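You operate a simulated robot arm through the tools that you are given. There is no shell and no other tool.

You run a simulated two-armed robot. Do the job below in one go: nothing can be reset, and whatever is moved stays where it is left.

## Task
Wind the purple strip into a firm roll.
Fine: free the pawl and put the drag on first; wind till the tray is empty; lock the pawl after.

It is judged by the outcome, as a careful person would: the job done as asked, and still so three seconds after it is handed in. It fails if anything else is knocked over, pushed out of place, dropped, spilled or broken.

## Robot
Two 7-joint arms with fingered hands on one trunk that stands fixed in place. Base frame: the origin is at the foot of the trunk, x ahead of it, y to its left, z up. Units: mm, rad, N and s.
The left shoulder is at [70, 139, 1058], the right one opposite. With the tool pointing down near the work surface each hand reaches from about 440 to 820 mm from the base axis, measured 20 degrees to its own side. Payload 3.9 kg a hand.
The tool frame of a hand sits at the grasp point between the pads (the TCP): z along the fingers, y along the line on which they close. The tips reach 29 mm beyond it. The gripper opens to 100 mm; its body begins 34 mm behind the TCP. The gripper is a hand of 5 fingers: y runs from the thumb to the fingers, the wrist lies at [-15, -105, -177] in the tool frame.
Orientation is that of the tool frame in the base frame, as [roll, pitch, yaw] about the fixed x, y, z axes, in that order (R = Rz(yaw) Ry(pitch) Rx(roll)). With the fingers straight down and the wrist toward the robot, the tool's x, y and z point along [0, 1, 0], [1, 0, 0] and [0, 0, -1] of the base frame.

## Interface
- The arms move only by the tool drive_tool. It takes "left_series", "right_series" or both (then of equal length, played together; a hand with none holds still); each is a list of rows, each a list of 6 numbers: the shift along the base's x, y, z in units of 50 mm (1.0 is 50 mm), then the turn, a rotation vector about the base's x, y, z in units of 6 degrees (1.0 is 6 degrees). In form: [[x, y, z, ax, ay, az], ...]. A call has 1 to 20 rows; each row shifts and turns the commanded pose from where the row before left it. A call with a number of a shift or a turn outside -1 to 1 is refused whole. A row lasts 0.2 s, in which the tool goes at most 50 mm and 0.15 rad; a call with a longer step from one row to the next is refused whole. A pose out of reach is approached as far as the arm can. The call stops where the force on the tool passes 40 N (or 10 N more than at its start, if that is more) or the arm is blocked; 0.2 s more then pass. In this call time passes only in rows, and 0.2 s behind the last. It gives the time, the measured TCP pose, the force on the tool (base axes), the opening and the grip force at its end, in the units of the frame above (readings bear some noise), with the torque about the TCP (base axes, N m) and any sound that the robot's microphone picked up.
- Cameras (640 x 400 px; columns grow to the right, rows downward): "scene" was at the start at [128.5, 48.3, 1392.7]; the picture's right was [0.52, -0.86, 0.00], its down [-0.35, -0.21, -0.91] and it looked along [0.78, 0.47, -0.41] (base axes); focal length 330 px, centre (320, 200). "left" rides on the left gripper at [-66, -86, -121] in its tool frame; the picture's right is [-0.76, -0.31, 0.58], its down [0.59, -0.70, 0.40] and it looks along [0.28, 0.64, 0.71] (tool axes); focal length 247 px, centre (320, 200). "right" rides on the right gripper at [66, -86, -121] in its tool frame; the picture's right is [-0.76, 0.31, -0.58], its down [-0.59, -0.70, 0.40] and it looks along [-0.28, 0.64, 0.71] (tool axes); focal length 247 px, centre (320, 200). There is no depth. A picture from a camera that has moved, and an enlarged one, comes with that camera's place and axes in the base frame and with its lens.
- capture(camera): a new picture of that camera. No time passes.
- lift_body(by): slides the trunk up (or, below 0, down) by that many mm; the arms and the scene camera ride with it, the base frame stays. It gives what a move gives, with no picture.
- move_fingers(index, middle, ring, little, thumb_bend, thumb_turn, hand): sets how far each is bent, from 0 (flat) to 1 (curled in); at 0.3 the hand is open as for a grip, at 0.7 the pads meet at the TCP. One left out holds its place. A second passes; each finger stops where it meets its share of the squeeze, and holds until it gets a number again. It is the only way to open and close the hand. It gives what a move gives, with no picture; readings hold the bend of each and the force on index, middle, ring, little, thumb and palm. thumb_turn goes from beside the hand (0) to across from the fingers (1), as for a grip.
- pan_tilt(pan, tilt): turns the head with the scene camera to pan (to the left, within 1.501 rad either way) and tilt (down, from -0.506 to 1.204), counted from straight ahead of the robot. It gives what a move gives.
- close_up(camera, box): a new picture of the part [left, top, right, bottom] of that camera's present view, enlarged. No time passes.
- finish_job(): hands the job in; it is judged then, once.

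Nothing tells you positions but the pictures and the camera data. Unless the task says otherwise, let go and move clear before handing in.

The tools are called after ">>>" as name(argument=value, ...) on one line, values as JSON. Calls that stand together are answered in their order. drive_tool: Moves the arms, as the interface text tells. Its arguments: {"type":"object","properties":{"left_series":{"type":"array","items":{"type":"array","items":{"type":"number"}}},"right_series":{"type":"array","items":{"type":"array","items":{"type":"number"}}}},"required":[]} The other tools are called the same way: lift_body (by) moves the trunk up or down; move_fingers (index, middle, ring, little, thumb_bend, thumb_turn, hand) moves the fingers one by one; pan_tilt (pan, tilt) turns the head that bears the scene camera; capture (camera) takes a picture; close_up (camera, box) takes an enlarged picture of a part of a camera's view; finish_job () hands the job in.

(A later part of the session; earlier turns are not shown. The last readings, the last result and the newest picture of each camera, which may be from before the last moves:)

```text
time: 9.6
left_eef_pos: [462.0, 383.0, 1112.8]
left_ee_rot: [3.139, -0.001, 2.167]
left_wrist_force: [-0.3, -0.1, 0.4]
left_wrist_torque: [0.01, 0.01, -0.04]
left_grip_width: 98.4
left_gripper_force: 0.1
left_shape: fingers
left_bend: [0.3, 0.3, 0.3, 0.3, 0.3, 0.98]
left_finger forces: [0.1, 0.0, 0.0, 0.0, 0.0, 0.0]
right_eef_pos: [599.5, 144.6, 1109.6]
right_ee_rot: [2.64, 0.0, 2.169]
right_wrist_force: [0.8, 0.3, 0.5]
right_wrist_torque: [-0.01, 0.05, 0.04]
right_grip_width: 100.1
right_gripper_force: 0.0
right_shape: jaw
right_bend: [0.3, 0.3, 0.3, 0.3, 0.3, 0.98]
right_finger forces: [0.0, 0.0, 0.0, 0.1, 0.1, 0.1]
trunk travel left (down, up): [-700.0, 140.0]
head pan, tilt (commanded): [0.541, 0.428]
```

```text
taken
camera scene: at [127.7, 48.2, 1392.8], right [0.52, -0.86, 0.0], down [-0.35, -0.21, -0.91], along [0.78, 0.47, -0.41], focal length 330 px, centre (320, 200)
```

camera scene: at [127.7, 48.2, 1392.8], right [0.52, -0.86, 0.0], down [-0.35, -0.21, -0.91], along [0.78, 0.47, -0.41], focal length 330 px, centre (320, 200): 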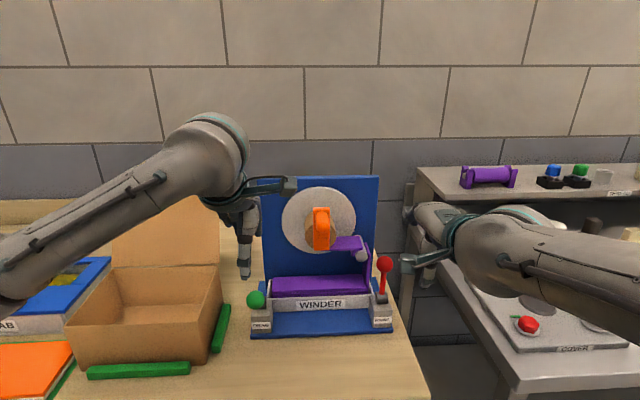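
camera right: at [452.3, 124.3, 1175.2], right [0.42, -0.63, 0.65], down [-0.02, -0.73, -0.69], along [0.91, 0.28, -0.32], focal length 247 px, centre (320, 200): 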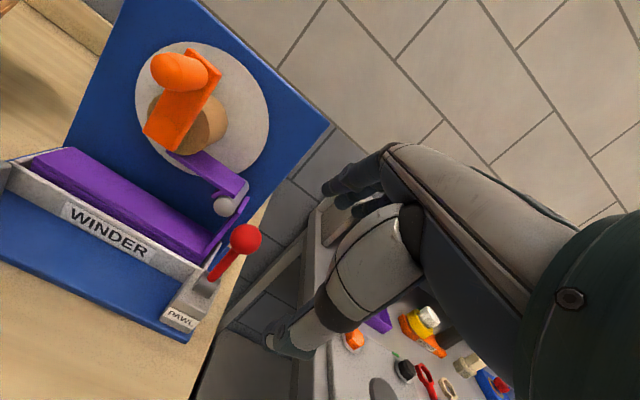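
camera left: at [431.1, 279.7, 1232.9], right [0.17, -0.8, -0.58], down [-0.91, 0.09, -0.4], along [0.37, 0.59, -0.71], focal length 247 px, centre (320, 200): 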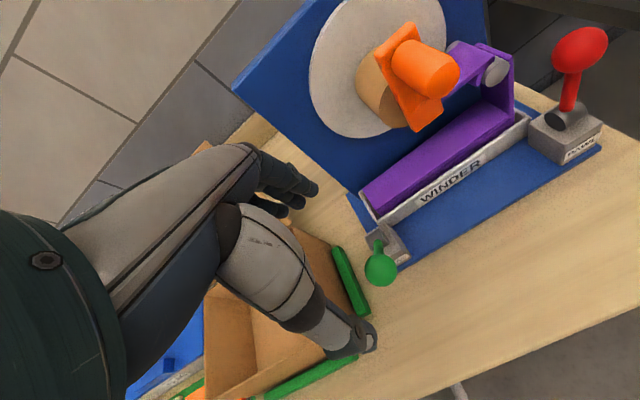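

The pitched pose is reachable and the pawl knob checks out at [663, 219.5, 1007]. I'll move above it and look before lowering.

>>> drive_tool(right_series=[[0.46, 0.433, 0, 0, 0, 0], [0.46, 0.433, 0, 0, 0, 0], [0.46, 0.433, 0, 0, 0, 0], [0, 0, -0.9, 0, 0, 0]])

>>> capture(camera="right")

>>> close_up(camera="scene", box=[310, 200, 470, 340])

>>> capture(camera="left")

```text
time: 10.8
left_eef_pos: [462.7, 382.1, 1112.8]
left_ee_rot: [-3.14, 0.001, 2.167]
left_wrist_force: [-1.3, 0.8, 0.8]
left_wrist_torque: [0.01, 0.0, 0.03]
left_grip_width: 98.4
left_gripper_force: 0.0
left_shape: fingers
left_bend: [0.3, 0.3, 0.3, 0.3, 0.3, 0.98]
left_finger forces: [0.1, 0.0, 0.0, 0.0, 0.1, 0.0]
right_eef_pos: [682.5, 189.2, 1084.3]
right_ee_rot: [2.617, -0.042, 2.133]
right_wrist_force: [0.0, -0.1, 0.0]
right_wrist_torque: [-0.02, -0.02, 0.0]
right_grip_width: 100.0
right_gripper_force: 0.1
right_shape: jaw
right_bend: [0.3, 0.3, 0.3, 0.3, 0.3, 0.98]
right_finger forces: [0.0, 0.1, 0.0, 0.1, 0.0, 0.0]
trunk travel left (down, up): [-700.0, 140.0]
head pan, tilt (commanded): [0.541, 0.428]
stopped in row 4 (right hand): the arm was blocked; the commanded pose is now the measured one
```

```text
taken
camera right: at [536.4, 170.1, 1148.4], right [0.4, -0.68, 0.62], down [-0.05, -0.69, -0.72], along [0.92, 0.26, -0.31], focal length 247 px, centre (320, 200)
```

right: 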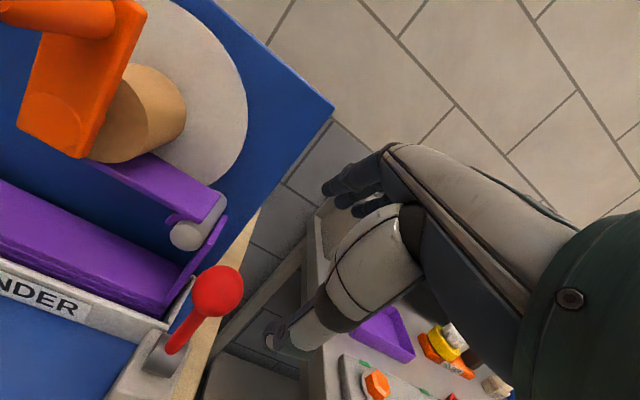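

```text
2.86 times, centred on (390, 270) of scene
camera zoom: at [128.3, 48.6, 1392.7], right [0.52, -0.86, 0.0], down [-0.35, -0.21, -0.91], along [0.78, 0.47, -0.41], focal length 944 px, centre (120, 0)
```

zoom: 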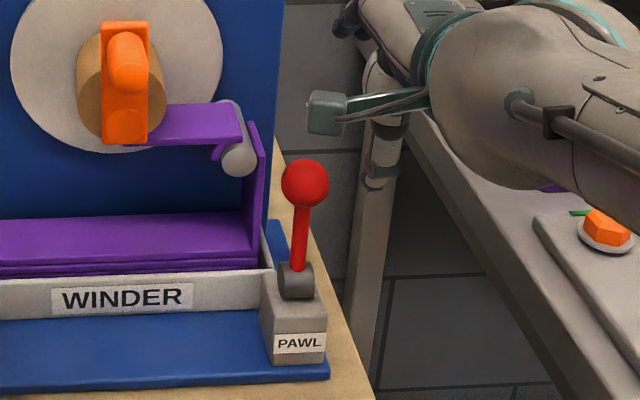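

```text
taken
camera left: at [428.5, 278.8, 1234.2], right [0.17, -0.8, -0.58], down [-0.91, 0.09, -0.4], along [0.37, 0.6, -0.71], focal length 247 px, centre (320, 200)
```

left: 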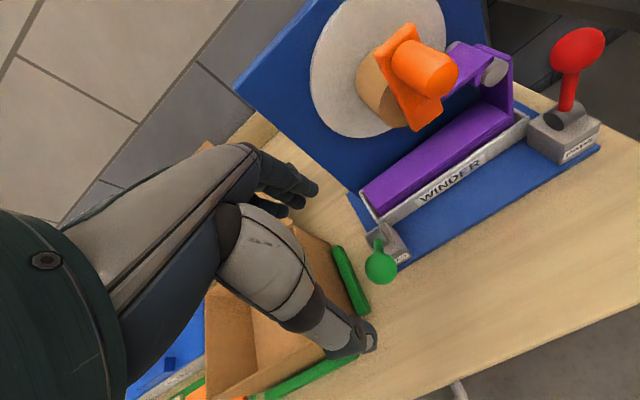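

The right arm keeps hitting its limits reaching across, so I'll retreat it. The left arm reaches the pawl comfortably, so I'll use that, turned 45° so its fingers stay on the outer side of the knob, away from the strip.

>>> drive_tool(right_series=[[-0.6, -0.6, 0.1, 0, 0, 0], [-0.6, -0.7, 0.1, 0, 0, 0], [-0.6, -0.7, 0.1, 0, 0, 0], [-0.5, -0.8, 0, 0, 0, 0], [-0.5, -0.8, 0, 0, 0, 0]], left_series=[[-0.2, -0.2, 0.7, 0, 0, 0], [0, 0, 0.6, 0, 0, -1], [0, 0, 0, 0, 0, -1], [0, 0, 0, 0, 0, -1], [0, 0, 0, 0, 0, -1]])

>>> move_fingers(hand="left", ring=1.0, little=1.0)

>>> capture(camera="left")

>>> capture(camera="scene")

```text
time: 12.0
left_eef_pos: [453.0, 370.5, 1178.2]
left_ee_rot: [3.14, -0.001, 1.747]
left_wrist_force: [-0.2, -0.9, 0.3]
left_wrist_torque: [0.02, -0.04, 0.02]
left_grip_width: 98.2
left_gripper_force: 0.1
left_shape: fingers
left_bend: [0.3, 0.3, 0.3, 0.3, 0.3, 0.98]
left_finger forces: [0.1, 0.1, 0.0, 0.0, 0.0, 0.1]
right_eef_pos: [544.9, 11.7, 1097.9]
right_ee_rot: [2.614, -0.04, 2.136]
right_wrist_force: [0.4, 0.1, 0.0]
right_wrist_torque: [0.0, 0.01, -0.01]
right_grip_width: 100.1
right_gripper_force: 0.1
right_shape: jaw
right_bend: [0.3, 0.3, 0.3, 0.3, 0.3, 0.98]
right_finger forces: [0.0, 0.0, 0.0, 0.1, 0.1, 0.0]
right hand out of reach, approached as far as the arm can: row 5
trunk travel left (down, up): [-700.0, 140.0]
head pan, tilt (commanded): [0.541, 0.428]
```

```text
time: 13.0
left_eef_pos: [452.8, 371.9, 1178.3]
left_ee_rot: [-3.141, 0.0, 1.75]
left_wrist_force: [0.3, -0.2, -0.1]
left_wrist_torque: [0.02, -0.01, -0.02]
left_grip_width: 98.4
left_gripper_force: 0.1
left_shape: fingers
left_bend: [0.3, 0.3, 1.0, 1.0, 0.3, 0.98]
left_finger forces: [0.1, 0.0, 0.0, 0.0, 0.1, 0.0]
right_eef_pos: [546.3, 13.0, 1096.4]
right_ee_rot: [2.615, -0.038, 2.138]
right_wrist_force: [-0.3, -0.5, 0.2]
right_wrist_torque: [-0.02, -0.01, 0.01]
right_grip_width: 100.1
right_gripper_force: 0.0
right_shape: jaw
right_bend: [0.3, 0.3, 0.3, 0.3, 0.3, 0.98]
right_finger forces: [0.1, 0.1, 0.1, 0.0, 0.0, 0.0]
trunk travel left (down, up): [-700.0, 140.0]
head pan, tilt (commanded): [0.541, 0.428]
```

```text
taken
camera left: at [379.9, 290.9, 1298.8], right [-0.17, -0.8, -0.58], down [-0.8, 0.46, -0.4], along [0.58, 0.39, -0.71], focal length 247 px, centre (320, 200)
```

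left: 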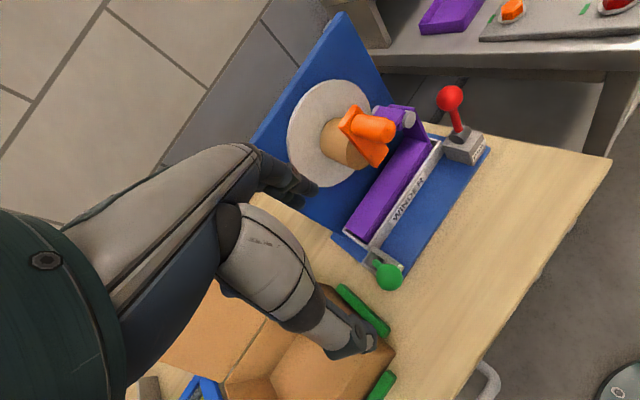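

```text
taken
camera scene: at [128.5, 48.1, 1392.7], right [0.52, -0.86, 0.0], down [-0.35, -0.21, -0.91], along [0.78, 0.47, -0.41], focal length 330 px, centre (320, 200)
```

scene: 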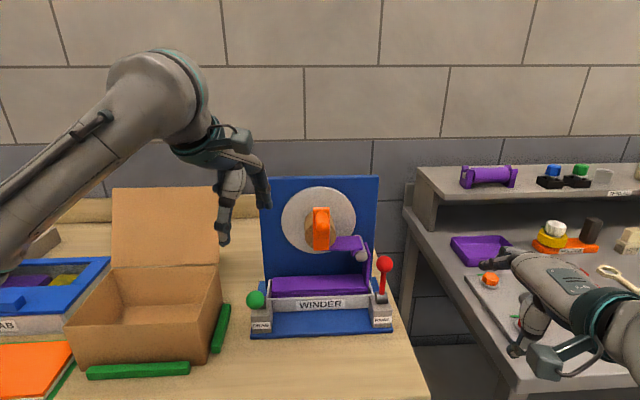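

Left hand is at [453, 372, 1178] with ring and little fingers curled. I'll travel around the front of the crank at a safe height, finishing the turn, to a point above the pawl.

>>> drive_tool(left_series=[[0.385, -0.66, 0.1, 0, 0, -0.87], [0.385, -0.66, 0, 0, 0, -0.87], [0.385, -0.66, 0, 0, 0, -0.87], [0.385, -0.66, 0, 0, 0, -0.87], [0.8, -0.12, -0.2, 0, 0, 0], [0.8, -0.12, -0.2, 0, 0, 0]])

>>> capture(camera="left")

>>> capture(camera="scene")

```text
time: 14.4
left_eef_pos: [612.1, 225.5, 1161.9]
left_ee_rot: [3.141, -0.003, 1.384]
left_wrist_force: [0.3, -0.6, 0.0]
left_wrist_torque: [0.0, 0.0, 0.04]
left_grip_width: 98.6
left_gripper_force: 0.0
left_shape: fingers
left_bend: [0.3, 0.3, 1.0, 1.0, 0.3, 0.98]
left_finger forces: [0.0, 0.0, 0.0, 0.1, 0.0, 0.1]
right_eef_pos: [547.5, 12.5, 1097.3]
right_ee_rot: [2.616, -0.041, 2.138]
right_wrist_force: [0.5, -0.2, -0.7]
right_wrist_torque: [0.0, 0.02, -0.01]
right_grip_width: 100.0
right_gripper_force: 0.0
right_shape: jaw
right_bend: [0.3, 0.3, 0.3, 0.3, 0.3, 0.98]
right_finger forces: [0.0, 0.1, 0.1, 0.0, 0.0, 0.0]
trunk travel left (down, up): [-700.0, 140.0]
head pan, tilt (commanded): [0.541, 0.428]
```

```text
taken
camera left: at [515.6, 175.6, 1282.1], right [-0.44, -0.69, -0.58], down [-0.58, 0.71, -0.4], along [0.68, 0.16, -0.71], focal length 247 px, centre (320, 200)
```

left: 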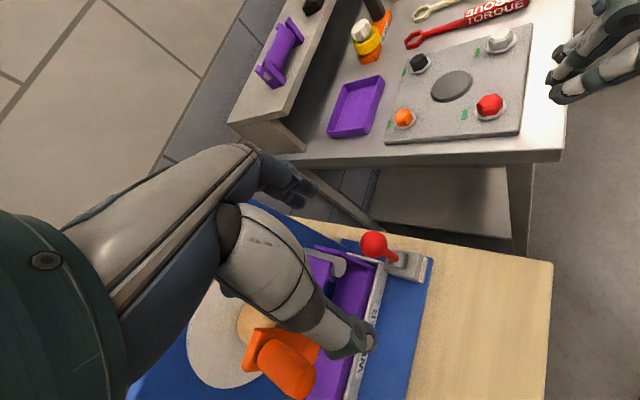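

```text
taken
camera scene: at [130.6, 46.9, 1392.5], right [0.52, -0.86, 0.0], down [-0.36, -0.21, -0.91], along [0.78, 0.47, -0.41], focal length 330 px, centre (320, 200)
```

scene: 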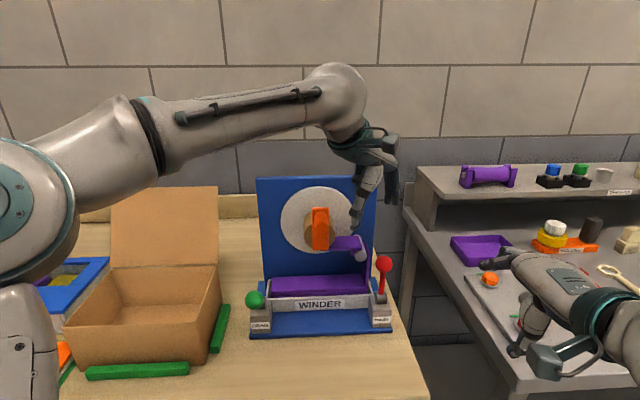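

The red knob re-triangulates to about [661, 218, 1007] from the left camera. I'll move over it and lower to just above for a check.

>>> drive_tool(left_series=[[0.5, -0.07, -0.3, 0, 0, 0], [0.48, -0.07, -0.5, 0, 0, 0], [0, 0, -0.8, 0, 0, 0]])

>>> capture(camera="left")

>>> close_up(camera="scene", box=[310, 160, 470, 340])

```text
time: 15.2
left_eef_pos: [660.9, 218.8, 1082.2]
left_ee_rot: [3.139, 0.001, 1.384]
left_wrist_force: [0.1, 0.7, -0.2]
left_wrist_torque: [-0.01, -0.01, -0.03]
left_grip_width: 98.6
left_gripper_force: 0.1
left_shape: fingers
left_bend: [0.3, 0.3, 1.0, 1.0, 0.3, 0.98]
left_finger forces: [0.0, 0.0, 0.0, 0.1, 0.1, 0.0]
right_eef_pos: [546.3, 13.6, 1098.2]
right_ee_rot: [2.616, -0.037, 2.136]
right_wrist_force: [-0.3, 0.7, -0.3]
right_wrist_torque: [-0.02, -0.01, -0.02]
right_grip_width: 99.9
right_gripper_force: 0.1
right_shape: jaw
right_bend: [0.3, 0.3, 0.3, 0.3, 0.3, 0.98]
right_finger forces: [0.0, 0.0, 0.1, 0.0, 0.0, 0.0]
trunk travel left (down, up): [-700.0, 140.0]
head pan, tilt (commanded): [0.541, 0.428]
```

```text
taken
camera left: at [562.7, 169.9, 1203.7], right [-0.44, -0.69, -0.58], down [-0.58, 0.71, -0.4], along [0.68, 0.16, -0.71], focal length 247 px, centre (320, 200)
```

left: 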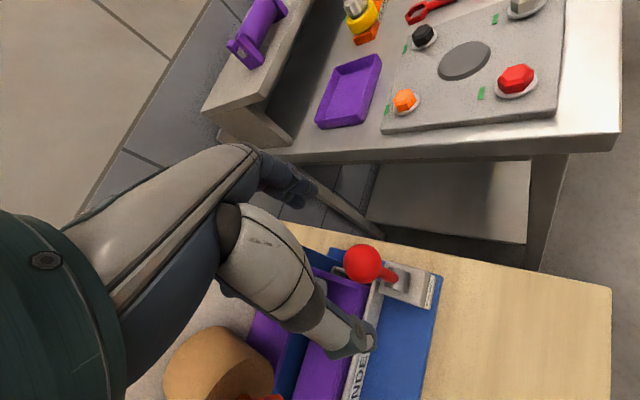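

```text
2.22 times, centred on (390, 250) of scene
camera zoom: at [128.1, 48.7, 1392.8], right [0.52, -0.86, 0.0], down [-0.35, -0.21, -0.91], along [0.78, 0.47, -0.41], focal length 734 px, centre (164, 89)
```

zoom: 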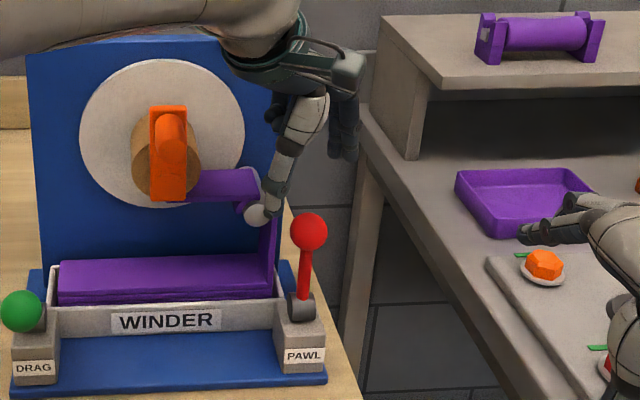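

The thumb is well in front of the roller and the fingers are on the outer side of the knob. I'll lower to knob height.

>>> drive_tool(left_series=[[0, 0, -0.72, 0, 0, 0], [0, 0, -0.72, 0, 0, 0]])

>>> capture(camera="left")

>>> close_up(camera="scene", box=[310, 160, 470, 340])

```text
time: 15.8
left_eef_pos: [662.1, 221.9, 1012.2]
left_ee_rot: [3.138, 0.0, 1.383]
left_wrist_force: [0.2, 0.3, 0.1]
left_wrist_torque: [0.01, 0.0, -0.02]
left_grip_width: 98.7
left_gripper_force: 0.0
left_shape: fingers
left_bend: [0.3, 0.3, 1.0, 1.0, 0.3, 0.98]
left_finger forces: [0.0, 0.0, 0.1, 0.0, 0.1, 0.0]
right_eef_pos: [546.8, 12.8, 1097.6]
right_ee_rot: [2.617, -0.037, 2.137]
right_wrist_force: [0.0, 0.1, -0.1]
right_wrist_torque: [0.02, 0.01, -0.01]
right_grip_width: 100.1
right_gripper_force: 0.1
right_shape: jaw
right_bend: [0.3, 0.3, 0.3, 0.3, 0.3, 0.98]
right_finger forces: [0.1, 0.0, 0.0, 0.1, 0.0, 0.0]
trunk travel left (down, up): [-700.0, 140.0]
head pan, tilt (commanded): [0.541, 0.428]
```

```text
taken
camera left: at [565.2, 172.2, 1131.7], right [-0.44, -0.69, -0.58], down [-0.58, 0.71, -0.4], along [0.68, 0.16, -0.71], focal length 247 px, centre (320, 200)
```

left: 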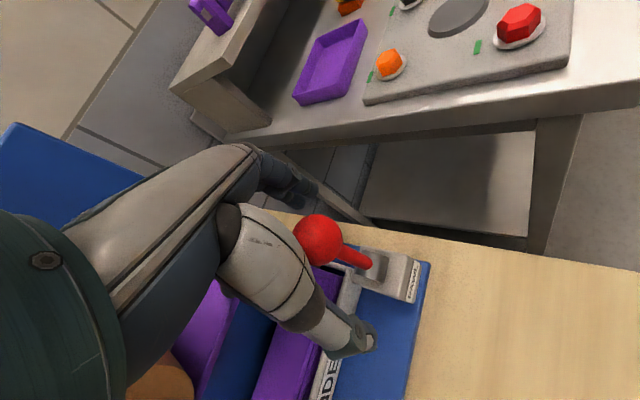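

```text
2.22 times, centred on (390, 250) of scene
camera zoom: at [129.2, 48.5, 1392.7], right [0.52, -0.86, 0.0], down [-0.36, -0.21, -0.91], along [0.78, 0.47, -0.41], focal length 734 px, centre (164, 89)
```

zoom: 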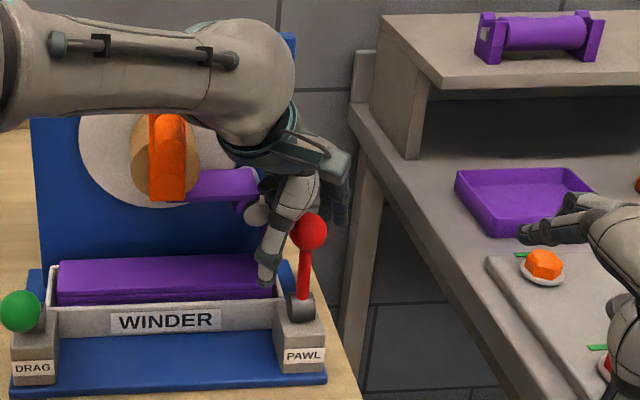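

Knob is between the digits. I'll close index, middle and thumb loosely, then pull toward the robot in small steps.

>>> move_fingers(hand="left", index=0.52, middle=0.52, thumb_bend=0.52)

>>> drive_tool(left_series=[[-0.165, -0.113, 0, 0, 0, 0], [-0.165, -0.113, 0, 0, 0, 0]])

>>> capture(camera="left")

>>> close_up(camera="scene", box=[310, 160, 470, 340])

```text
time: 16.8
left_eef_pos: [661.7, 221.3, 1011.8]
left_ee_rot: [-3.141, 0.001, 1.384]
left_wrist_force: [0.5, -0.3, 0.1]
left_wrist_torque: [0.0, -0.01, 0.02]
left_grip_width: 45.8
left_gripper_force: 0.1
left_shape: fingers
left_bend: [0.52, 0.52, 1.0, 1.0, 0.52, 0.98]
left_finger forces: [0.0, 0.0, 0.0, 0.1, 0.0, 0.1]
right_eef_pos: [546.2, 13.3, 1097.9]
right_ee_rot: [2.615, -0.037, 2.137]
right_wrist_force: [0.1, -0.2, 0.1]
right_wrist_torque: [-0.02, 0.01, 0.01]
right_grip_width: 99.7
right_gripper_force: 0.1
right_shape: jaw
right_bend: [0.3, 0.3, 0.3, 0.3, 0.3, 0.98]
right_finger forces: [0.0, 0.0, 0.0, 0.0, 0.0, 0.0]
trunk travel left (down, up): [-700.0, 140.0]
head pan, tilt (commanded): [0.541, 0.428]
```

```text
time: 17.4
left_eef_pos: [644.9, 209.8, 1011.2]
left_ee_rot: [3.14, 0.0, 1.386]
left_wrist_force: [1.8, -0.6, 1.4]
left_wrist_torque: [-0.01, -0.02, -0.03]
left_grip_width: 46.3
left_gripper_force: 0.6
left_shape: fingers
left_bend: [0.51, 0.51, 1.0, 1.0, 0.52, 0.98]
left_finger forces: [1.2, 0.5, 0.0, 0.1, 0.0, 0.0]
right_eef_pos: [545.1, 13.1, 1096.8]
right_ee_rot: [2.615, -0.037, 2.137]
right_wrist_force: [-0.2, 0.4, 0.4]
right_wrist_torque: [0.02, 0.0, 0.02]
right_grip_width: 100.1
right_gripper_force: 0.1
right_shape: jaw
right_bend: [0.3, 0.3, 0.3, 0.3, 0.3, 0.98]
right_finger forces: [0.1, 0.1, 0.1, 0.0, 0.0, 0.1]
trunk travel left (down, up): [-700.0, 140.0]
head pan, tilt (commanded): [0.541, 0.428]
```

```text
taken
camera left: at [546.8, 159.8, 1132.1], right [-0.44, -0.69, -0.58], down [-0.58, 0.71, -0.4], along [0.68, 0.16, -0.71], focal length 247 px, centre (320, 200)
```

left: 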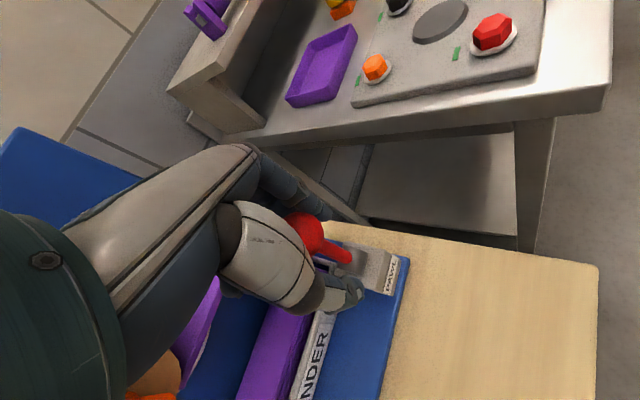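

```text
2.22 times, centred on (390, 250) of scene
camera zoom: at [128.7, 48.0, 1392.7], right [0.52, -0.86, 0.0], down [-0.35, -0.21, -0.91], along [0.78, 0.47, -0.41], focal length 734 px, centre (164, 89)
```

zoom: 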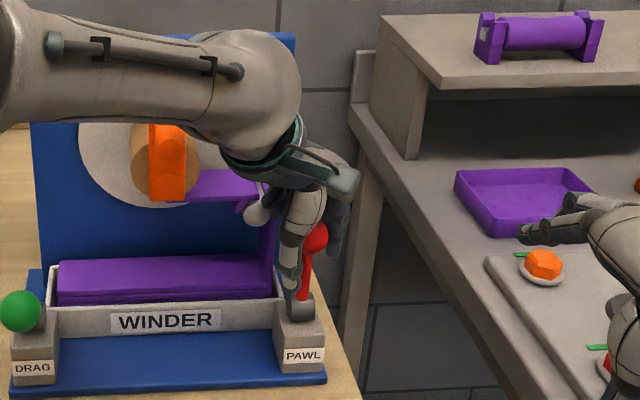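

Light contact (1.2 N) and the lever appears to be following, so I'll continue along the arc.

>>> drive_tool(left_series=[[-0.165, -0.113, 0, 0, 0, 0], [-0.165, -0.113, -0.05, 0, 0, 0]])

>>> capture(camera="left")

```text
time: 18.0
left_eef_pos: [626.8, 198.3, 1007.5]
left_ee_rot: [-3.141, 0.001, 1.383]
left_wrist_force: [0.9, -2.0, 0.5]
left_wrist_torque: [0.01, -0.03, -0.01]
left_grip_width: 46.7
left_gripper_force: 1.6
left_shape: fingers
left_bend: [0.51, 0.51, 1.0, 1.0, 0.52, 0.98]
left_finger forces: [1.3, 0.7, 0.0, 0.0, 0.0, 0.1]
right_eef_pos: [544.9, 11.6, 1096.6]
right_ee_rot: [2.617, -0.038, 2.136]
right_wrist_force: [-0.1, -0.2, -0.2]
right_wrist_torque: [0.02, 0.03, -0.03]
right_grip_width: 99.9
right_gripper_force: 0.1
right_shape: jaw
right_bend: [0.3, 0.3, 0.3, 0.3, 0.3, 0.98]
right_finger forces: [0.0, 0.0, 0.1, 0.0, 0.0, 0.1]
trunk travel left (down, up): [-700.0, 140.0]
head pan, tilt (commanded): [0.541, 0.428]
```

```text
taken
camera left: at [530.4, 148.6, 1129.5], right [-0.44, -0.69, -0.58], down [-0.58, 0.71, -0.4], along [0.68, 0.16, -0.71], focal length 247 px, centre (320, 200)
```

left: 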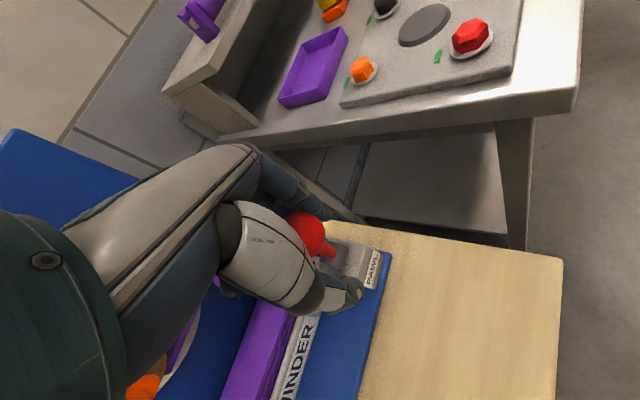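

>>> drive_tool(left_series=[[-0.165, -0.113, -0.1, 0, 0, 0], [-0.165, -0.113, -0.14, 0, 0, 0]])

>>> drive_tool(left_series=[[-0.13, -0.09, -0.18, 0, 0, 0]])

>>> capture(camera="left")

>>> close_up(camera="scene", box=[310, 160, 470, 340])

```text
time: 18.6
left_eef_pos: [610.9, 186.0, 997.0]
left_ee_rot: [3.142, 0.0, 1.386]
left_wrist_force: [0.6, -1.9, 1.3]
left_wrist_torque: [-0.05, -0.09, -0.02]
left_grip_width: 46.2
left_gripper_force: 1.4
left_shape: fingers
left_bend: [0.52, 0.51, 1.0, 1.0, 0.52, 0.98]
left_finger forces: [1.2, 1.4, 0.1, 0.1, 0.0, 0.0]
right_eef_pos: [547.3, 12.7, 1097.6]
right_ee_rot: [2.615, -0.038, 2.137]
right_wrist_force: [0.3, 0.3, -1.2]
right_wrist_torque: [0.0, -0.02, 0.0]
right_grip_width: 99.9
right_gripper_force: 0.0
right_shape: jaw
right_bend: [0.3, 0.3, 0.3, 0.3, 0.3, 0.98]
right_finger forces: [0.1, 0.0, 0.1, 0.1, 0.0, 0.0]
trunk travel left (down, up): [-700.0, 140.0]
head pan, tilt (commanded): [0.541, 0.428]
```

```text
time: 19.0
left_eef_pos: [603.5, 182.7, 989.2]
left_ee_rot: [3.14, -0.001, 1.386]
left_wrist_force: [2.4, -2.8, 2.8]
left_wrist_torque: [-0.02, -0.14, -0.07]
left_grip_width: 46.3
left_gripper_force: 1.5
left_shape: fingers
left_bend: [0.51, 0.5, 1.0, 1.0, 0.52, 0.98]
left_finger forces: [1.1, 2.2, 0.0, 0.0, 0.0, 0.1]
right_eef_pos: [547.1, 12.2, 1097.6]
right_ee_rot: [2.615, -0.036, 2.136]
right_wrist_force: [-0.5, 0.3, -0.3]
right_wrist_torque: [-0.05, 0.01, -0.02]
right_grip_width: 99.7
right_gripper_force: 0.1
right_shape: jaw
right_bend: [0.3, 0.3, 0.3, 0.3, 0.3, 0.98]
right_finger forces: [0.1, 0.0, 0.0, 0.0, 0.0, 0.0]
trunk travel left (down, up): [-700.0, 140.0]
head pan, tilt (commanded): [0.541, 0.428]
```

```text
taken
camera left: at [506.2, 132.8, 1109.2], right [-0.44, -0.69, -0.58], down [-0.58, 0.71, -0.4], along [0.68, 0.16, -0.71], focal length 247 px, centre (320, 200)
```

left: 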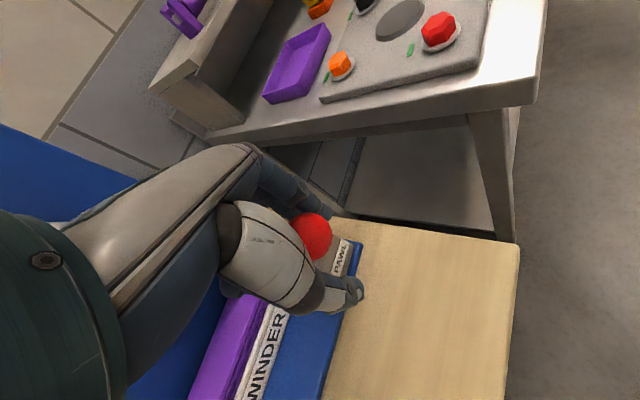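

```text
2.22 times, centred on (390, 250) of scene
camera zoom: at [128.6, 47.5, 1392.8], right [0.52, -0.86, 0.0], down [-0.35, -0.21, -0.91], along [0.78, 0.47, -0.41], focal length 734 px, centre (164, 89)
```

zoom: 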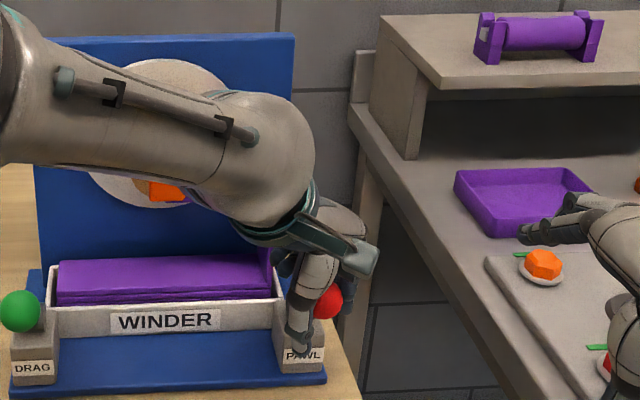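

The pawl lever is at about 43°. I'll take one more small step to make sure it is at its stop.

>>> drive_tool(left_series=[[-0.1, -0.07, -0.16, 0, 0, 0]])

>>> drive_tool(left_series=[[-0.08, -0.06, -0.12, 0, 0, 0]])

```text
time: 19.4
left_eef_pos: [597.1, 178.6, 980.2]
left_ee_rot: [3.141, -0.002, 1.386]
left_wrist_force: [3.0, -1.7, 1.6]
left_wrist_torque: [-0.01, -0.06, -0.06]
left_grip_width: 47.4
left_gripper_force: 1.6
left_shape: fingers
left_bend: [0.5, 0.51, 1.0, 1.0, 0.52, 0.98]
left_finger forces: [2.4, 0.5, 0.2, 0.0, 0.0, 0.1]
right_eef_pos: [546.2, 12.7, 1096.6]
right_ee_rot: [2.615, -0.037, 2.136]
right_wrist_force: [-0.4, 0.2, -0.7]
right_wrist_torque: [0.03, -0.01, 0.01]
right_grip_width: 100.2
right_gripper_force: 0.1
right_shape: jaw
right_bend: [0.3, 0.3, 0.3, 0.3, 0.3, 0.98]
right_finger forces: [0.0, 0.0, 0.1, 0.0, 0.0, 0.1]
trunk travel left (down, up): [-700.0, 140.0]
head pan, tilt (commanded): [0.541, 0.428]
```

```text
time: 19.8
left_eef_pos: [595.7, 178.2, 976.0]
left_ee_rot: [3.132, 0.0, 1.389]
left_wrist_force: [10.0, 7.9, 18.4]
left_wrist_torque: [0.17, -0.32, 0.05]
left_grip_width: 48.5
left_gripper_force: 13.0
left_shape: fingers
left_bend: [0.5, 0.51, 1.0, 1.0, 0.52, 0.98]
left_finger forces: [3.8, 1.4, 19.4, 0.0, 0.0, 0.1]
right_eef_pos: [545.1, 14.6, 1097.6]
right_ee_rot: [2.616, -0.037, 2.138]
right_wrist_force: [0.0, -0.6, -0.6]
right_wrist_torque: [0.03, 0.03, -0.01]
right_grip_width: 100.1
right_gripper_force: 0.1
right_shape: jaw
right_bend: [0.3, 0.3, 0.3, 0.3, 0.3, 0.98]
right_finger forces: [0.0, 0.0, 0.1, 0.0, 0.0, 0.0]
trunk travel left (down, up): [-700.0, 140.0]
head pan, tilt (commanded): [0.541, 0.428]
```

It reached the stop, so I'll ease off, open and lift straight up.

>>> drive_tool(left_series=[[0.06, 0.04, 0.16, 0, 0, 0]])

>>> move_fingers(hand="left", index=0.3, middle=0.3, thumb_bend=0.3)

>>> drive_tool(left_series=[[0, 0, 0.6, 0, 0, 0], [0, 0, 0.8, 0, 0, 0], [-0.2, -0.1, 0.9, 0, 0, 0], [-0.4, 0, 0.9, 0, 0, 0]])

>>> capture(camera="scene")

>>> capture(camera="left")

```text
time: 20.2
left_eef_pos: [596.7, 178.1, 979.0]
left_ee_rot: [-3.134, 0.0, 1.382]
left_wrist_force: [1.8, -0.3, -0.2]
left_wrist_torque: [-0.04, 0.0, 0.0]
left_grip_width: 47.1
left_gripper_force: 2.1
left_shape: fingers
left_bend: [0.5, 0.51, 1.0, 1.0, 0.52, 0.98]
left_finger forces: [1.8, 0.4, 1.7, 0.0, 0.1, 0.0]
right_eef_pos: [546.5, 13.6, 1096.5]
right_ee_rot: [2.616, -0.038, 2.138]
right_wrist_force: [-0.2, 0.1, -0.5]
right_wrist_torque: [0.04, -0.01, 0.0]
right_grip_width: 100.2
right_gripper_force: 0.0
right_shape: jaw
right_bend: [0.3, 0.3, 0.3, 0.3, 0.3, 0.98]
right_finger forces: [0.0, 0.1, 0.0, 0.1, 0.0, 0.0]
trunk travel left (down, up): [-700.0, 140.0]
head pan, tilt (commanded): [0.541, 0.428]
```

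```text
time: 21.2
left_eef_pos: [599.4, 178.2, 982.4]
left_ee_rot: [3.14, 0.001, 1.385]
left_wrist_force: [0.5, 0.3, -0.6]
left_wrist_torque: [-0.04, 0.03, -0.01]
left_grip_width: 98.4
left_gripper_force: 0.0
left_shape: fingers
left_bend: [0.3, 0.3, 1.0, 1.0, 0.3, 0.98]
left_finger forces: [0.0, 0.1, 0.0, 0.1, 0.0, 0.0]
right_eef_pos: [546.3, 13.9, 1097.5]
right_ee_rot: [2.616, -0.038, 2.137]
right_wrist_force: [-0.1, 0.2, -0.2]
right_wrist_torque: [0.02, -0.02, -0.01]
right_grip_width: 100.1
right_gripper_force: 0.2
right_shape: jaw
right_bend: [0.3, 0.3, 0.3, 0.3, 0.3, 0.98]
right_finger forces: [0.0, 0.0, 0.1, 0.0, 0.0, 0.0]
trunk travel left (down, up): [-700.0, 140.0]
head pan, tilt (commanded): [0.541, 0.428]
```

```text
time: 22.2
left_eef_pos: [565.9, 177.4, 1142.6]
left_ee_rot: [3.139, 0.001, 1.385]
left_wrist_force: [0.8, 0.7, -0.6]
left_wrist_torque: [-0.05, -0.01, 0.02]
left_grip_width: 98.7
left_gripper_force: 0.1
left_shape: fingers
left_bend: [0.3, 0.3, 1.0, 1.0, 0.3, 0.98]
left_finger forces: [0.1, 0.0, 0.0, 0.0, 0.0, 0.1]
right_eef_pos: [544.9, 16.5, 1098.3]
right_ee_rot: [2.617, -0.031, 2.135]
right_wrist_force: [0.3, 1.1, 1.1]
right_wrist_torque: [0.0, 0.01, -0.02]
right_grip_width: 99.9
right_gripper_force: 0.0
right_shape: jaw
right_bend: [0.3, 0.3, 0.3, 0.3, 0.3, 0.98]
right_finger forces: [0.0, 0.0, 0.1, 0.0, 0.1, 0.1]
trunk travel left (down, up): [-700.0, 140.0]
head pan, tilt (commanded): [0.541, 0.428]
```

```text
taken
camera scene: at [127.3, 52.3, 1392.6], right [0.52, -0.86, 0.0], down [-0.35, -0.22, -0.91], along [0.78, 0.47, -0.41], focal length 330 px, centre (320, 200)
```

scene: 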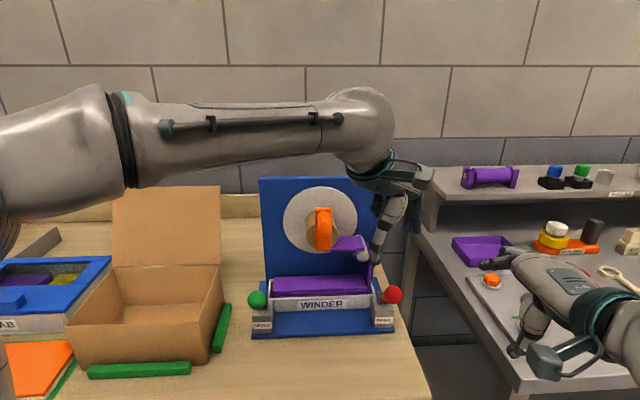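

```text
taken
camera left: at [467.6, 126.8, 1262.8], right [-0.44, -0.69, -0.58], down [-0.58, 0.71, -0.4], along [0.68, 0.16, -0.71], focal length 247 px, centre (320, 200)
```

left: 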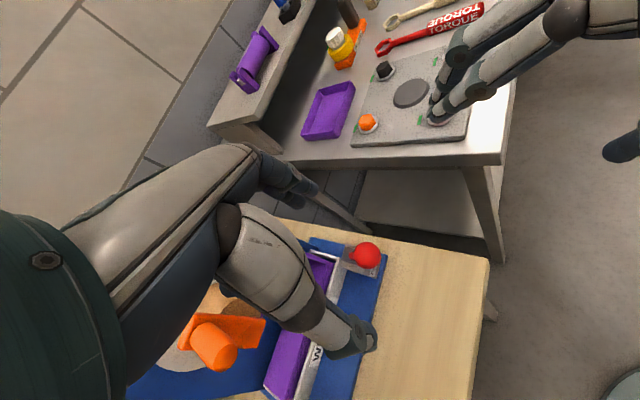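

Both levers now rest against their stops toward the robot. Next is the crank, using the left arm with fingers pointing along the handle axis in a handshake pose. First I'll park the right arm out of the way and take the left hand back to a safe spot in front.

>>> drive_tool(right_series=[[-0.2, -0.8, 0.3, -0.67, 0.98, 0], [-0.2, -0.8, 0.3, -0.67, 0.98, 0], [-0.2, -0.8, 0.3, -0.67, 0.98, 0], [-0.2, -0.8, 0.3, -0.67, 0.98, 0], [-0.2, -0.8, 0, 0, 0, 0]], left_series=[[-0.5, 0.2, 0.1, 0, 0, 0], [-0.6, 0.25, 0, 0, 0, 0], [-0.6, 0.25, 0, 0, 0, 0], [-0.5, 0.25, 0, 0, 0, 0], [0, 0, 0, 0, 0, 0]])

>>> move_fingers(hand="left", ring=0.3, little=0.3)

>>> close_up(camera="scene", box=[230, 160, 420, 340])

>>> capture(camera="scene")

```text
time: 23.4
left_eef_pos: [458.3, 216.6, 1148.0]
left_ee_rot: [-3.141, -0.005, 1.384]
left_wrist_force: [-0.3, -0.5, 0.3]
left_wrist_torque: [0.03, 0.0, 0.02]
left_grip_width: 98.9
left_gripper_force: 0.0
left_shape: fingers
left_bend: [0.3, 0.3, 1.0, 1.0, 0.3, 0.98]
left_finger forces: [0.0, 0.1, 0.1, 0.0, 0.0, 0.0]
right_eef_pos: [483.5, -128.5, 1144.0]
right_ee_rot: [3.027, -0.127, 2.251]
right_wrist_force: [-0.2, -0.2, -0.7]
right_wrist_torque: [0.03, -0.01, 0.01]
right_grip_width: 100.0
right_gripper_force: 0.1
right_shape: jaw
right_bend: [0.3, 0.3, 0.3, 0.3, 0.3, 0.98]
right_finger forces: [0.1, 0.1, 0.1, 0.0, 0.1, 0.0]
right hand out of reach, approached as far as the arm can: row 1, 2
trunk travel left (down, up): [-700.0, 140.0]
head pan, tilt (commanded): [0.541, 0.428]
```

```text
time: 24.4
left_eef_pos: [457.7, 220.7, 1145.2]
left_ee_rot: [-3.141, -0.001, 1.383]
left_wrist_force: [-0.2, -0.1, 0.5]
left_wrist_torque: [0.03, 0.01, -0.03]
left_grip_width: 98.1
left_gripper_force: 0.2
left_shape: fingers
left_bend: [0.3, 0.3, 0.3, 0.3, 0.3, 0.98]
left_finger forces: [0.0, 0.0, 0.1, 0.0, 0.1, 0.0]
right_eef_pos: [481.1, -123.7, 1144.6]
right_ee_rot: [3.028, -0.124, 2.254]
right_wrist_force: [0.9, 0.4, -0.2]
right_wrist_torque: [0.02, -0.02, -0.01]
right_grip_width: 100.0
right_gripper_force: 0.1
right_shape: jaw
right_bend: [0.3, 0.3, 0.3, 0.3, 0.3, 0.98]
right_finger forces: [0.1, 0.1, 0.0, 0.1, 0.1, 0.1]
trunk travel left (down, up): [-700.0, 140.0]
head pan, tilt (commanded): [0.541, 0.428]
```

```text
2.22 times, centred on (325, 250) of scene
camera zoom: at [128.6, 47.6, 1392.7], right [0.52, -0.86, 0.0], down [-0.35, -0.21, -0.91], along [0.78, 0.47, -0.41], focal length 734 px, centre (309, 89)
```

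zoom: 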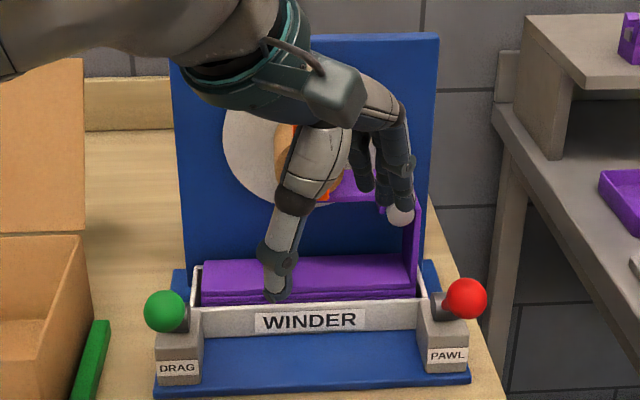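

```text
taken
camera scene: at [128.6, 47.6, 1392.7], right [0.52, -0.86, 0.0], down [-0.35, -0.21, -0.91], along [0.78, 0.47, -0.41], focal length 330 px, centre (320, 200)
```

scene: 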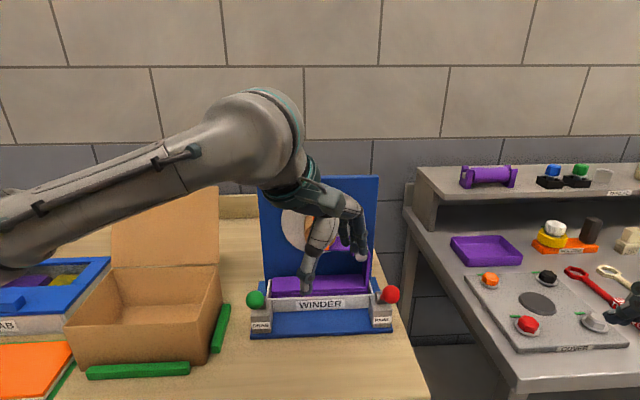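

The levers are visible at their stops and the tray is undisturbed. I'll turn the left hand into the handshake pose in two stages, at a spot clear of the crank.

>>> drive_tool(left_series=[[0.62, 0.1, 0.55, 0, 0, 0], [0.62, 0.1, 0.5, 0, 0, 0], [0, 0, 0, -0.5526, -0.846, 0.934], [0, 0, 0, -0.5526, -0.846, 0.934], [0, 0, 0, -0.5526, -0.846, 0.934], [0, 0, 0, -0.5526, -0.846, 0.934], [0, 0, 0, -0.5526, -0.846, 0.934], [0, 0, 0, -0.5526, -0.846, 0.934], [0, 0, 0, -0.5526, -0.846, 0.934], [0, 0, 0, -0.5526, -0.846, 0.934], [0, 0, 0, -0.5526, -0.846, 0.934]])

>>> capture(camera="scene")

```text
time: 26.8
left_eef_pos: [519.4, 230.8, 1200.3]
left_ee_rot: [2.436, 0.653, 2.087]
left_wrist_force: [0.3, 0.0, 0.6]
left_wrist_torque: [0.0, 0.01, 0.0]
left_grip_width: 98.7
left_gripper_force: 0.1
left_shape: fingers
left_bend: [0.3, 0.3, 0.3, 0.3, 0.3, 0.98]
left_finger forces: [0.1, 0.0, 0.1, 0.0, 0.0, 0.1]
right_eef_pos: [482.8, -123.9, 1145.3]
right_ee_rot: [3.028, -0.123, 2.252]
right_wrist_force: [1.1, -0.1, 0.5]
right_wrist_torque: [0.04, 0.01, -0.02]
right_grip_width: 99.9
right_gripper_force: 0.0
right_shape: jaw
right_bend: [0.3, 0.3, 0.3, 0.3, 0.3, 0.98]
right_finger forces: [0.1, 0.1, 0.0, 0.1, 0.0, 0.0]
trunk travel left (down, up): [-700.0, 140.0]
head pan, tilt (commanded): [0.541, 0.428]
```

```text
taken
camera scene: at [128.7, 47.6, 1392.7], right [0.52, -0.86, 0.0], down [-0.35, -0.21, -0.91], along [0.78, 0.47, -0.41], focal length 330 px, centre (320, 200)
```

scene: 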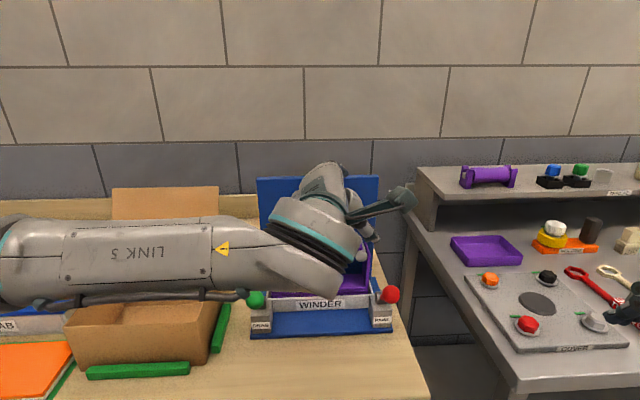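

The half turn went through with no contact. I'll complete the rest of the rotation.

>>> drive_tool(left_series=[[0, 0, 0, -0.5526, -0.846, 0.934], [0, 0, 0, -0.5526, -0.846, 0.934], [0, 0, 0, -0.5526, -0.846, 0.934], [0, 0, 0, -0.5526, -0.846, 0.934], [0, 0, 0, -0.5526, -0.846, 0.934], [0, 0, 0, -0.5526, -0.846, 0.934], [0, 0, 0, -0.5526, -0.846, 0.934], [0, 0, 0, -0.5526, -0.846, 0.934], [0, 0, 0, -0.5526, -0.846, 0.934]])

>>> capture(camera="scene")

>>> capture(camera="left")

```text
time: 28.8
left_eef_pos: [520.8, 230.0, 1199.6]
left_ee_rot: [2.357, 0.78, 2.163]
left_wrist_force: [0.3, -0.2, 0.5]
left_wrist_torque: [-0.01, 0.04, 0.01]
left_grip_width: 98.7
left_gripper_force: 0.0
left_shape: fingers
left_bend: [0.3, 0.3, 0.3, 0.3, 0.3, 0.98]
left_finger forces: [0.0, 0.0, 0.1, 0.1, 0.0, 0.0]
left hand out of reach, approached as far as the arm can: row 2, 3, 4, 5, 6, 7, 8, 9
right_eef_pos: [482.7, -123.3, 1145.2]
right_ee_rot: [3.027, -0.121, 2.253]
right_wrist_force: [-0.1, -0.4, 0.3]
right_wrist_torque: [0.02, 0.01, 0.03]
right_grip_width: 100.0
right_gripper_force: 0.0
right_shape: jaw
right_bend: [0.3, 0.3, 0.3, 0.3, 0.3, 0.98]
right_finger forces: [0.0, 0.0, 0.1, 0.0, 0.1, 0.0]
trunk travel left (down, up): [-700.0, 140.0]
head pan, tilt (commanded): [0.541, 0.428]
```

```text
taken
camera scene: at [128.6, 48.2, 1392.7], right [0.52, -0.86, 0.0], down [-0.35, -0.21, -0.91], along [0.78, 0.47, -0.41], focal length 330 px, centre (320, 200)
```

scene: 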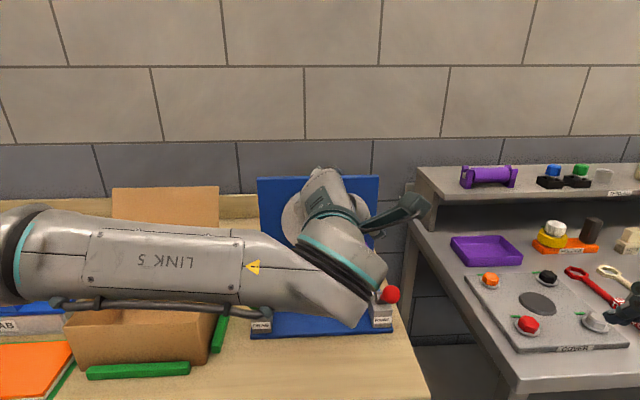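

```text
taken
camera left: at [414.4, 123.3, 1263.3], right [0.71, -0.7, 0.09], down [-0.11, -0.23, -0.97], along [0.7, 0.67, -0.24], focal length 247 px, centre (320, 200)
```

left: 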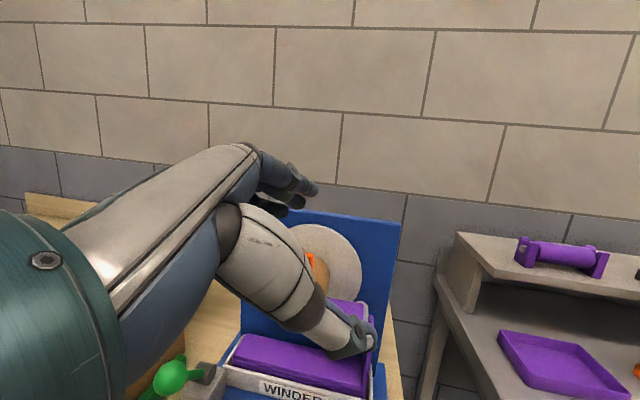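

The wrist can't go further that way. The opposite roll (thumb to the left, wrist coming from the left side) suits the left arm better, so I'll unwind this rotation and try that one.

>>> drive_tool(left_series=[[0, 0, 0, 0.5526, 0.846, -0.934], [0, 0, 0, 0.5526, 0.846, -0.934], [0, 0, 0, 0.5526, 0.846, -0.934], [0, 0, 0, 0.5526, 0.846, -0.934], [0, 0, 0, 0.5526, 0.846, -0.934], [0, 0, 0, 0.5526, 0.846, -0.934], [0, 0, 0, 0.5526, 0.846, -0.934], [0, 0, 0, 0.5526, 0.846, -0.934], [0, 0, 0, 0.5526, 0.846, -0.934], [0, 0, 0, 0.5526, 0.846, -0.934]])

```text
time: 31.0
left_eef_pos: [519.8, 229.0, 1199.7]
left_ee_rot: [3.11, 0.012, 1.416]
left_wrist_force: [-1.3, 0.3, -0.1]
left_wrist_torque: [0.0, -0.01, 0.0]
left_grip_width: 98.5
left_gripper_force: 0.2
left_shape: fingers
left_bend: [0.3, 0.3, 0.3, 0.3, 0.3, 0.98]
left_finger forces: [0.0, 0.1, 0.0, 0.0, 0.0, 0.0]
right_eef_pos: [482.2, -123.4, 1144.9]
right_ee_rot: [3.029, -0.125, 2.254]
right_wrist_force: [-0.4, 0.1, -0.3]
right_wrist_torque: [0.03, 0.01, -0.04]
right_grip_width: 99.9
right_gripper_force: 0.1
right_shape: jaw
right_bend: [0.3, 0.3, 0.3, 0.3, 0.3, 0.98]
right_finger forces: [0.0, 0.0, 0.0, 0.0, 0.0, 0.0]
trunk travel left (down, up): [-700.0, 140.0]
head pan, tilt (commanded): [0.541, 0.428]
```

>>> drive_tool(left_series=[[0, 0, 0, 0, 0, -0.975], [0, 0, 0, 0, 0, -0.975], [0, 0, 0, 0, 0, -0.975], [0, 0, 0, 0, 0, -0.975], [0, 0, 0, 0, 0, -0.975], [0, 0, 0, 0, 0, -0.975], [0, 0, 0, 0, 0, -0.975], [0, 0, 0, 0, 0, -0.975], [0, 0, 0, 0.678, -0.99, 0], [0, 0, 0, 0.678, -0.99, 0], [0, 0, 0, 0.678, -0.99, 0], [0, 0, 0, 0.678, -0.99, 0]])

>>> capture(camera="scene")

>>> capture(camera="left")

```text
time: 33.6
left_eef_pos: [519.7, 229.5, 1200.4]
left_ee_rot: [3.106, -0.493, 0.601]
left_wrist_force: [-0.7, -0.9, 0.1]
left_wrist_torque: [0.03, -0.02, 0.0]
left_grip_width: 98.8
left_gripper_force: 0.0
left_shape: fingers
left_bend: [0.3, 0.3, 0.3, 0.3, 0.3, 0.98]
left_finger forces: [0.1, 0.0, 0.1, 0.0, 0.0, 0.0]
right_eef_pos: [481.3, -123.6, 1144.7]
right_ee_rot: [3.026, -0.123, 2.255]
right_wrist_force: [-0.2, -1.0, -0.7]
right_wrist_torque: [0.02, 0.01, -0.01]
right_grip_width: 100.0
right_gripper_force: 0.1
right_shape: jaw
right_bend: [0.3, 0.3, 0.3, 0.3, 0.3, 0.98]
right_finger forces: [0.0, 0.0, 0.1, 0.1, 0.0, 0.0]
trunk travel left (down, up): [-700.0, 140.0]
head pan, tilt (commanded): [0.541, 0.428]
```

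```text
taken
camera scene: at [127.8, 48.2, 1392.8], right [0.52, -0.86, 0.0], down [-0.35, -0.21, -0.91], along [0.78, 0.47, -0.41], focal length 330 px, centre (320, 200)
```

scene: 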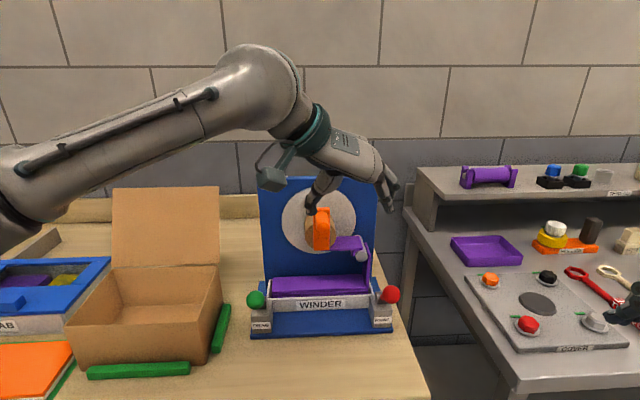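

```text
taken
camera left: at [374.0, 238.5, 1272.9], right [-0.48, 0.02, -0.87], down [0.2, 0.97, -0.09], along [0.85, -0.22, -0.48], focal length 247 px, centre (320, 200)
```

left: 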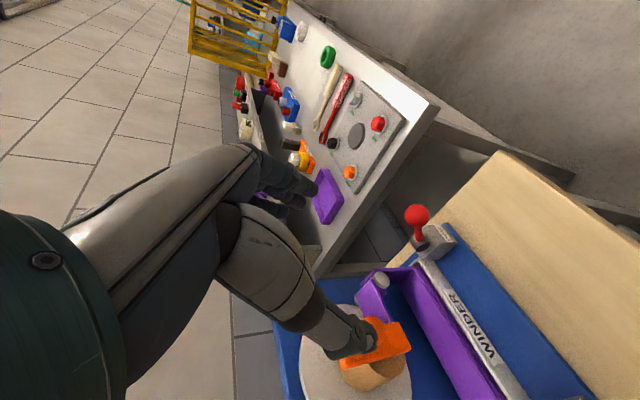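

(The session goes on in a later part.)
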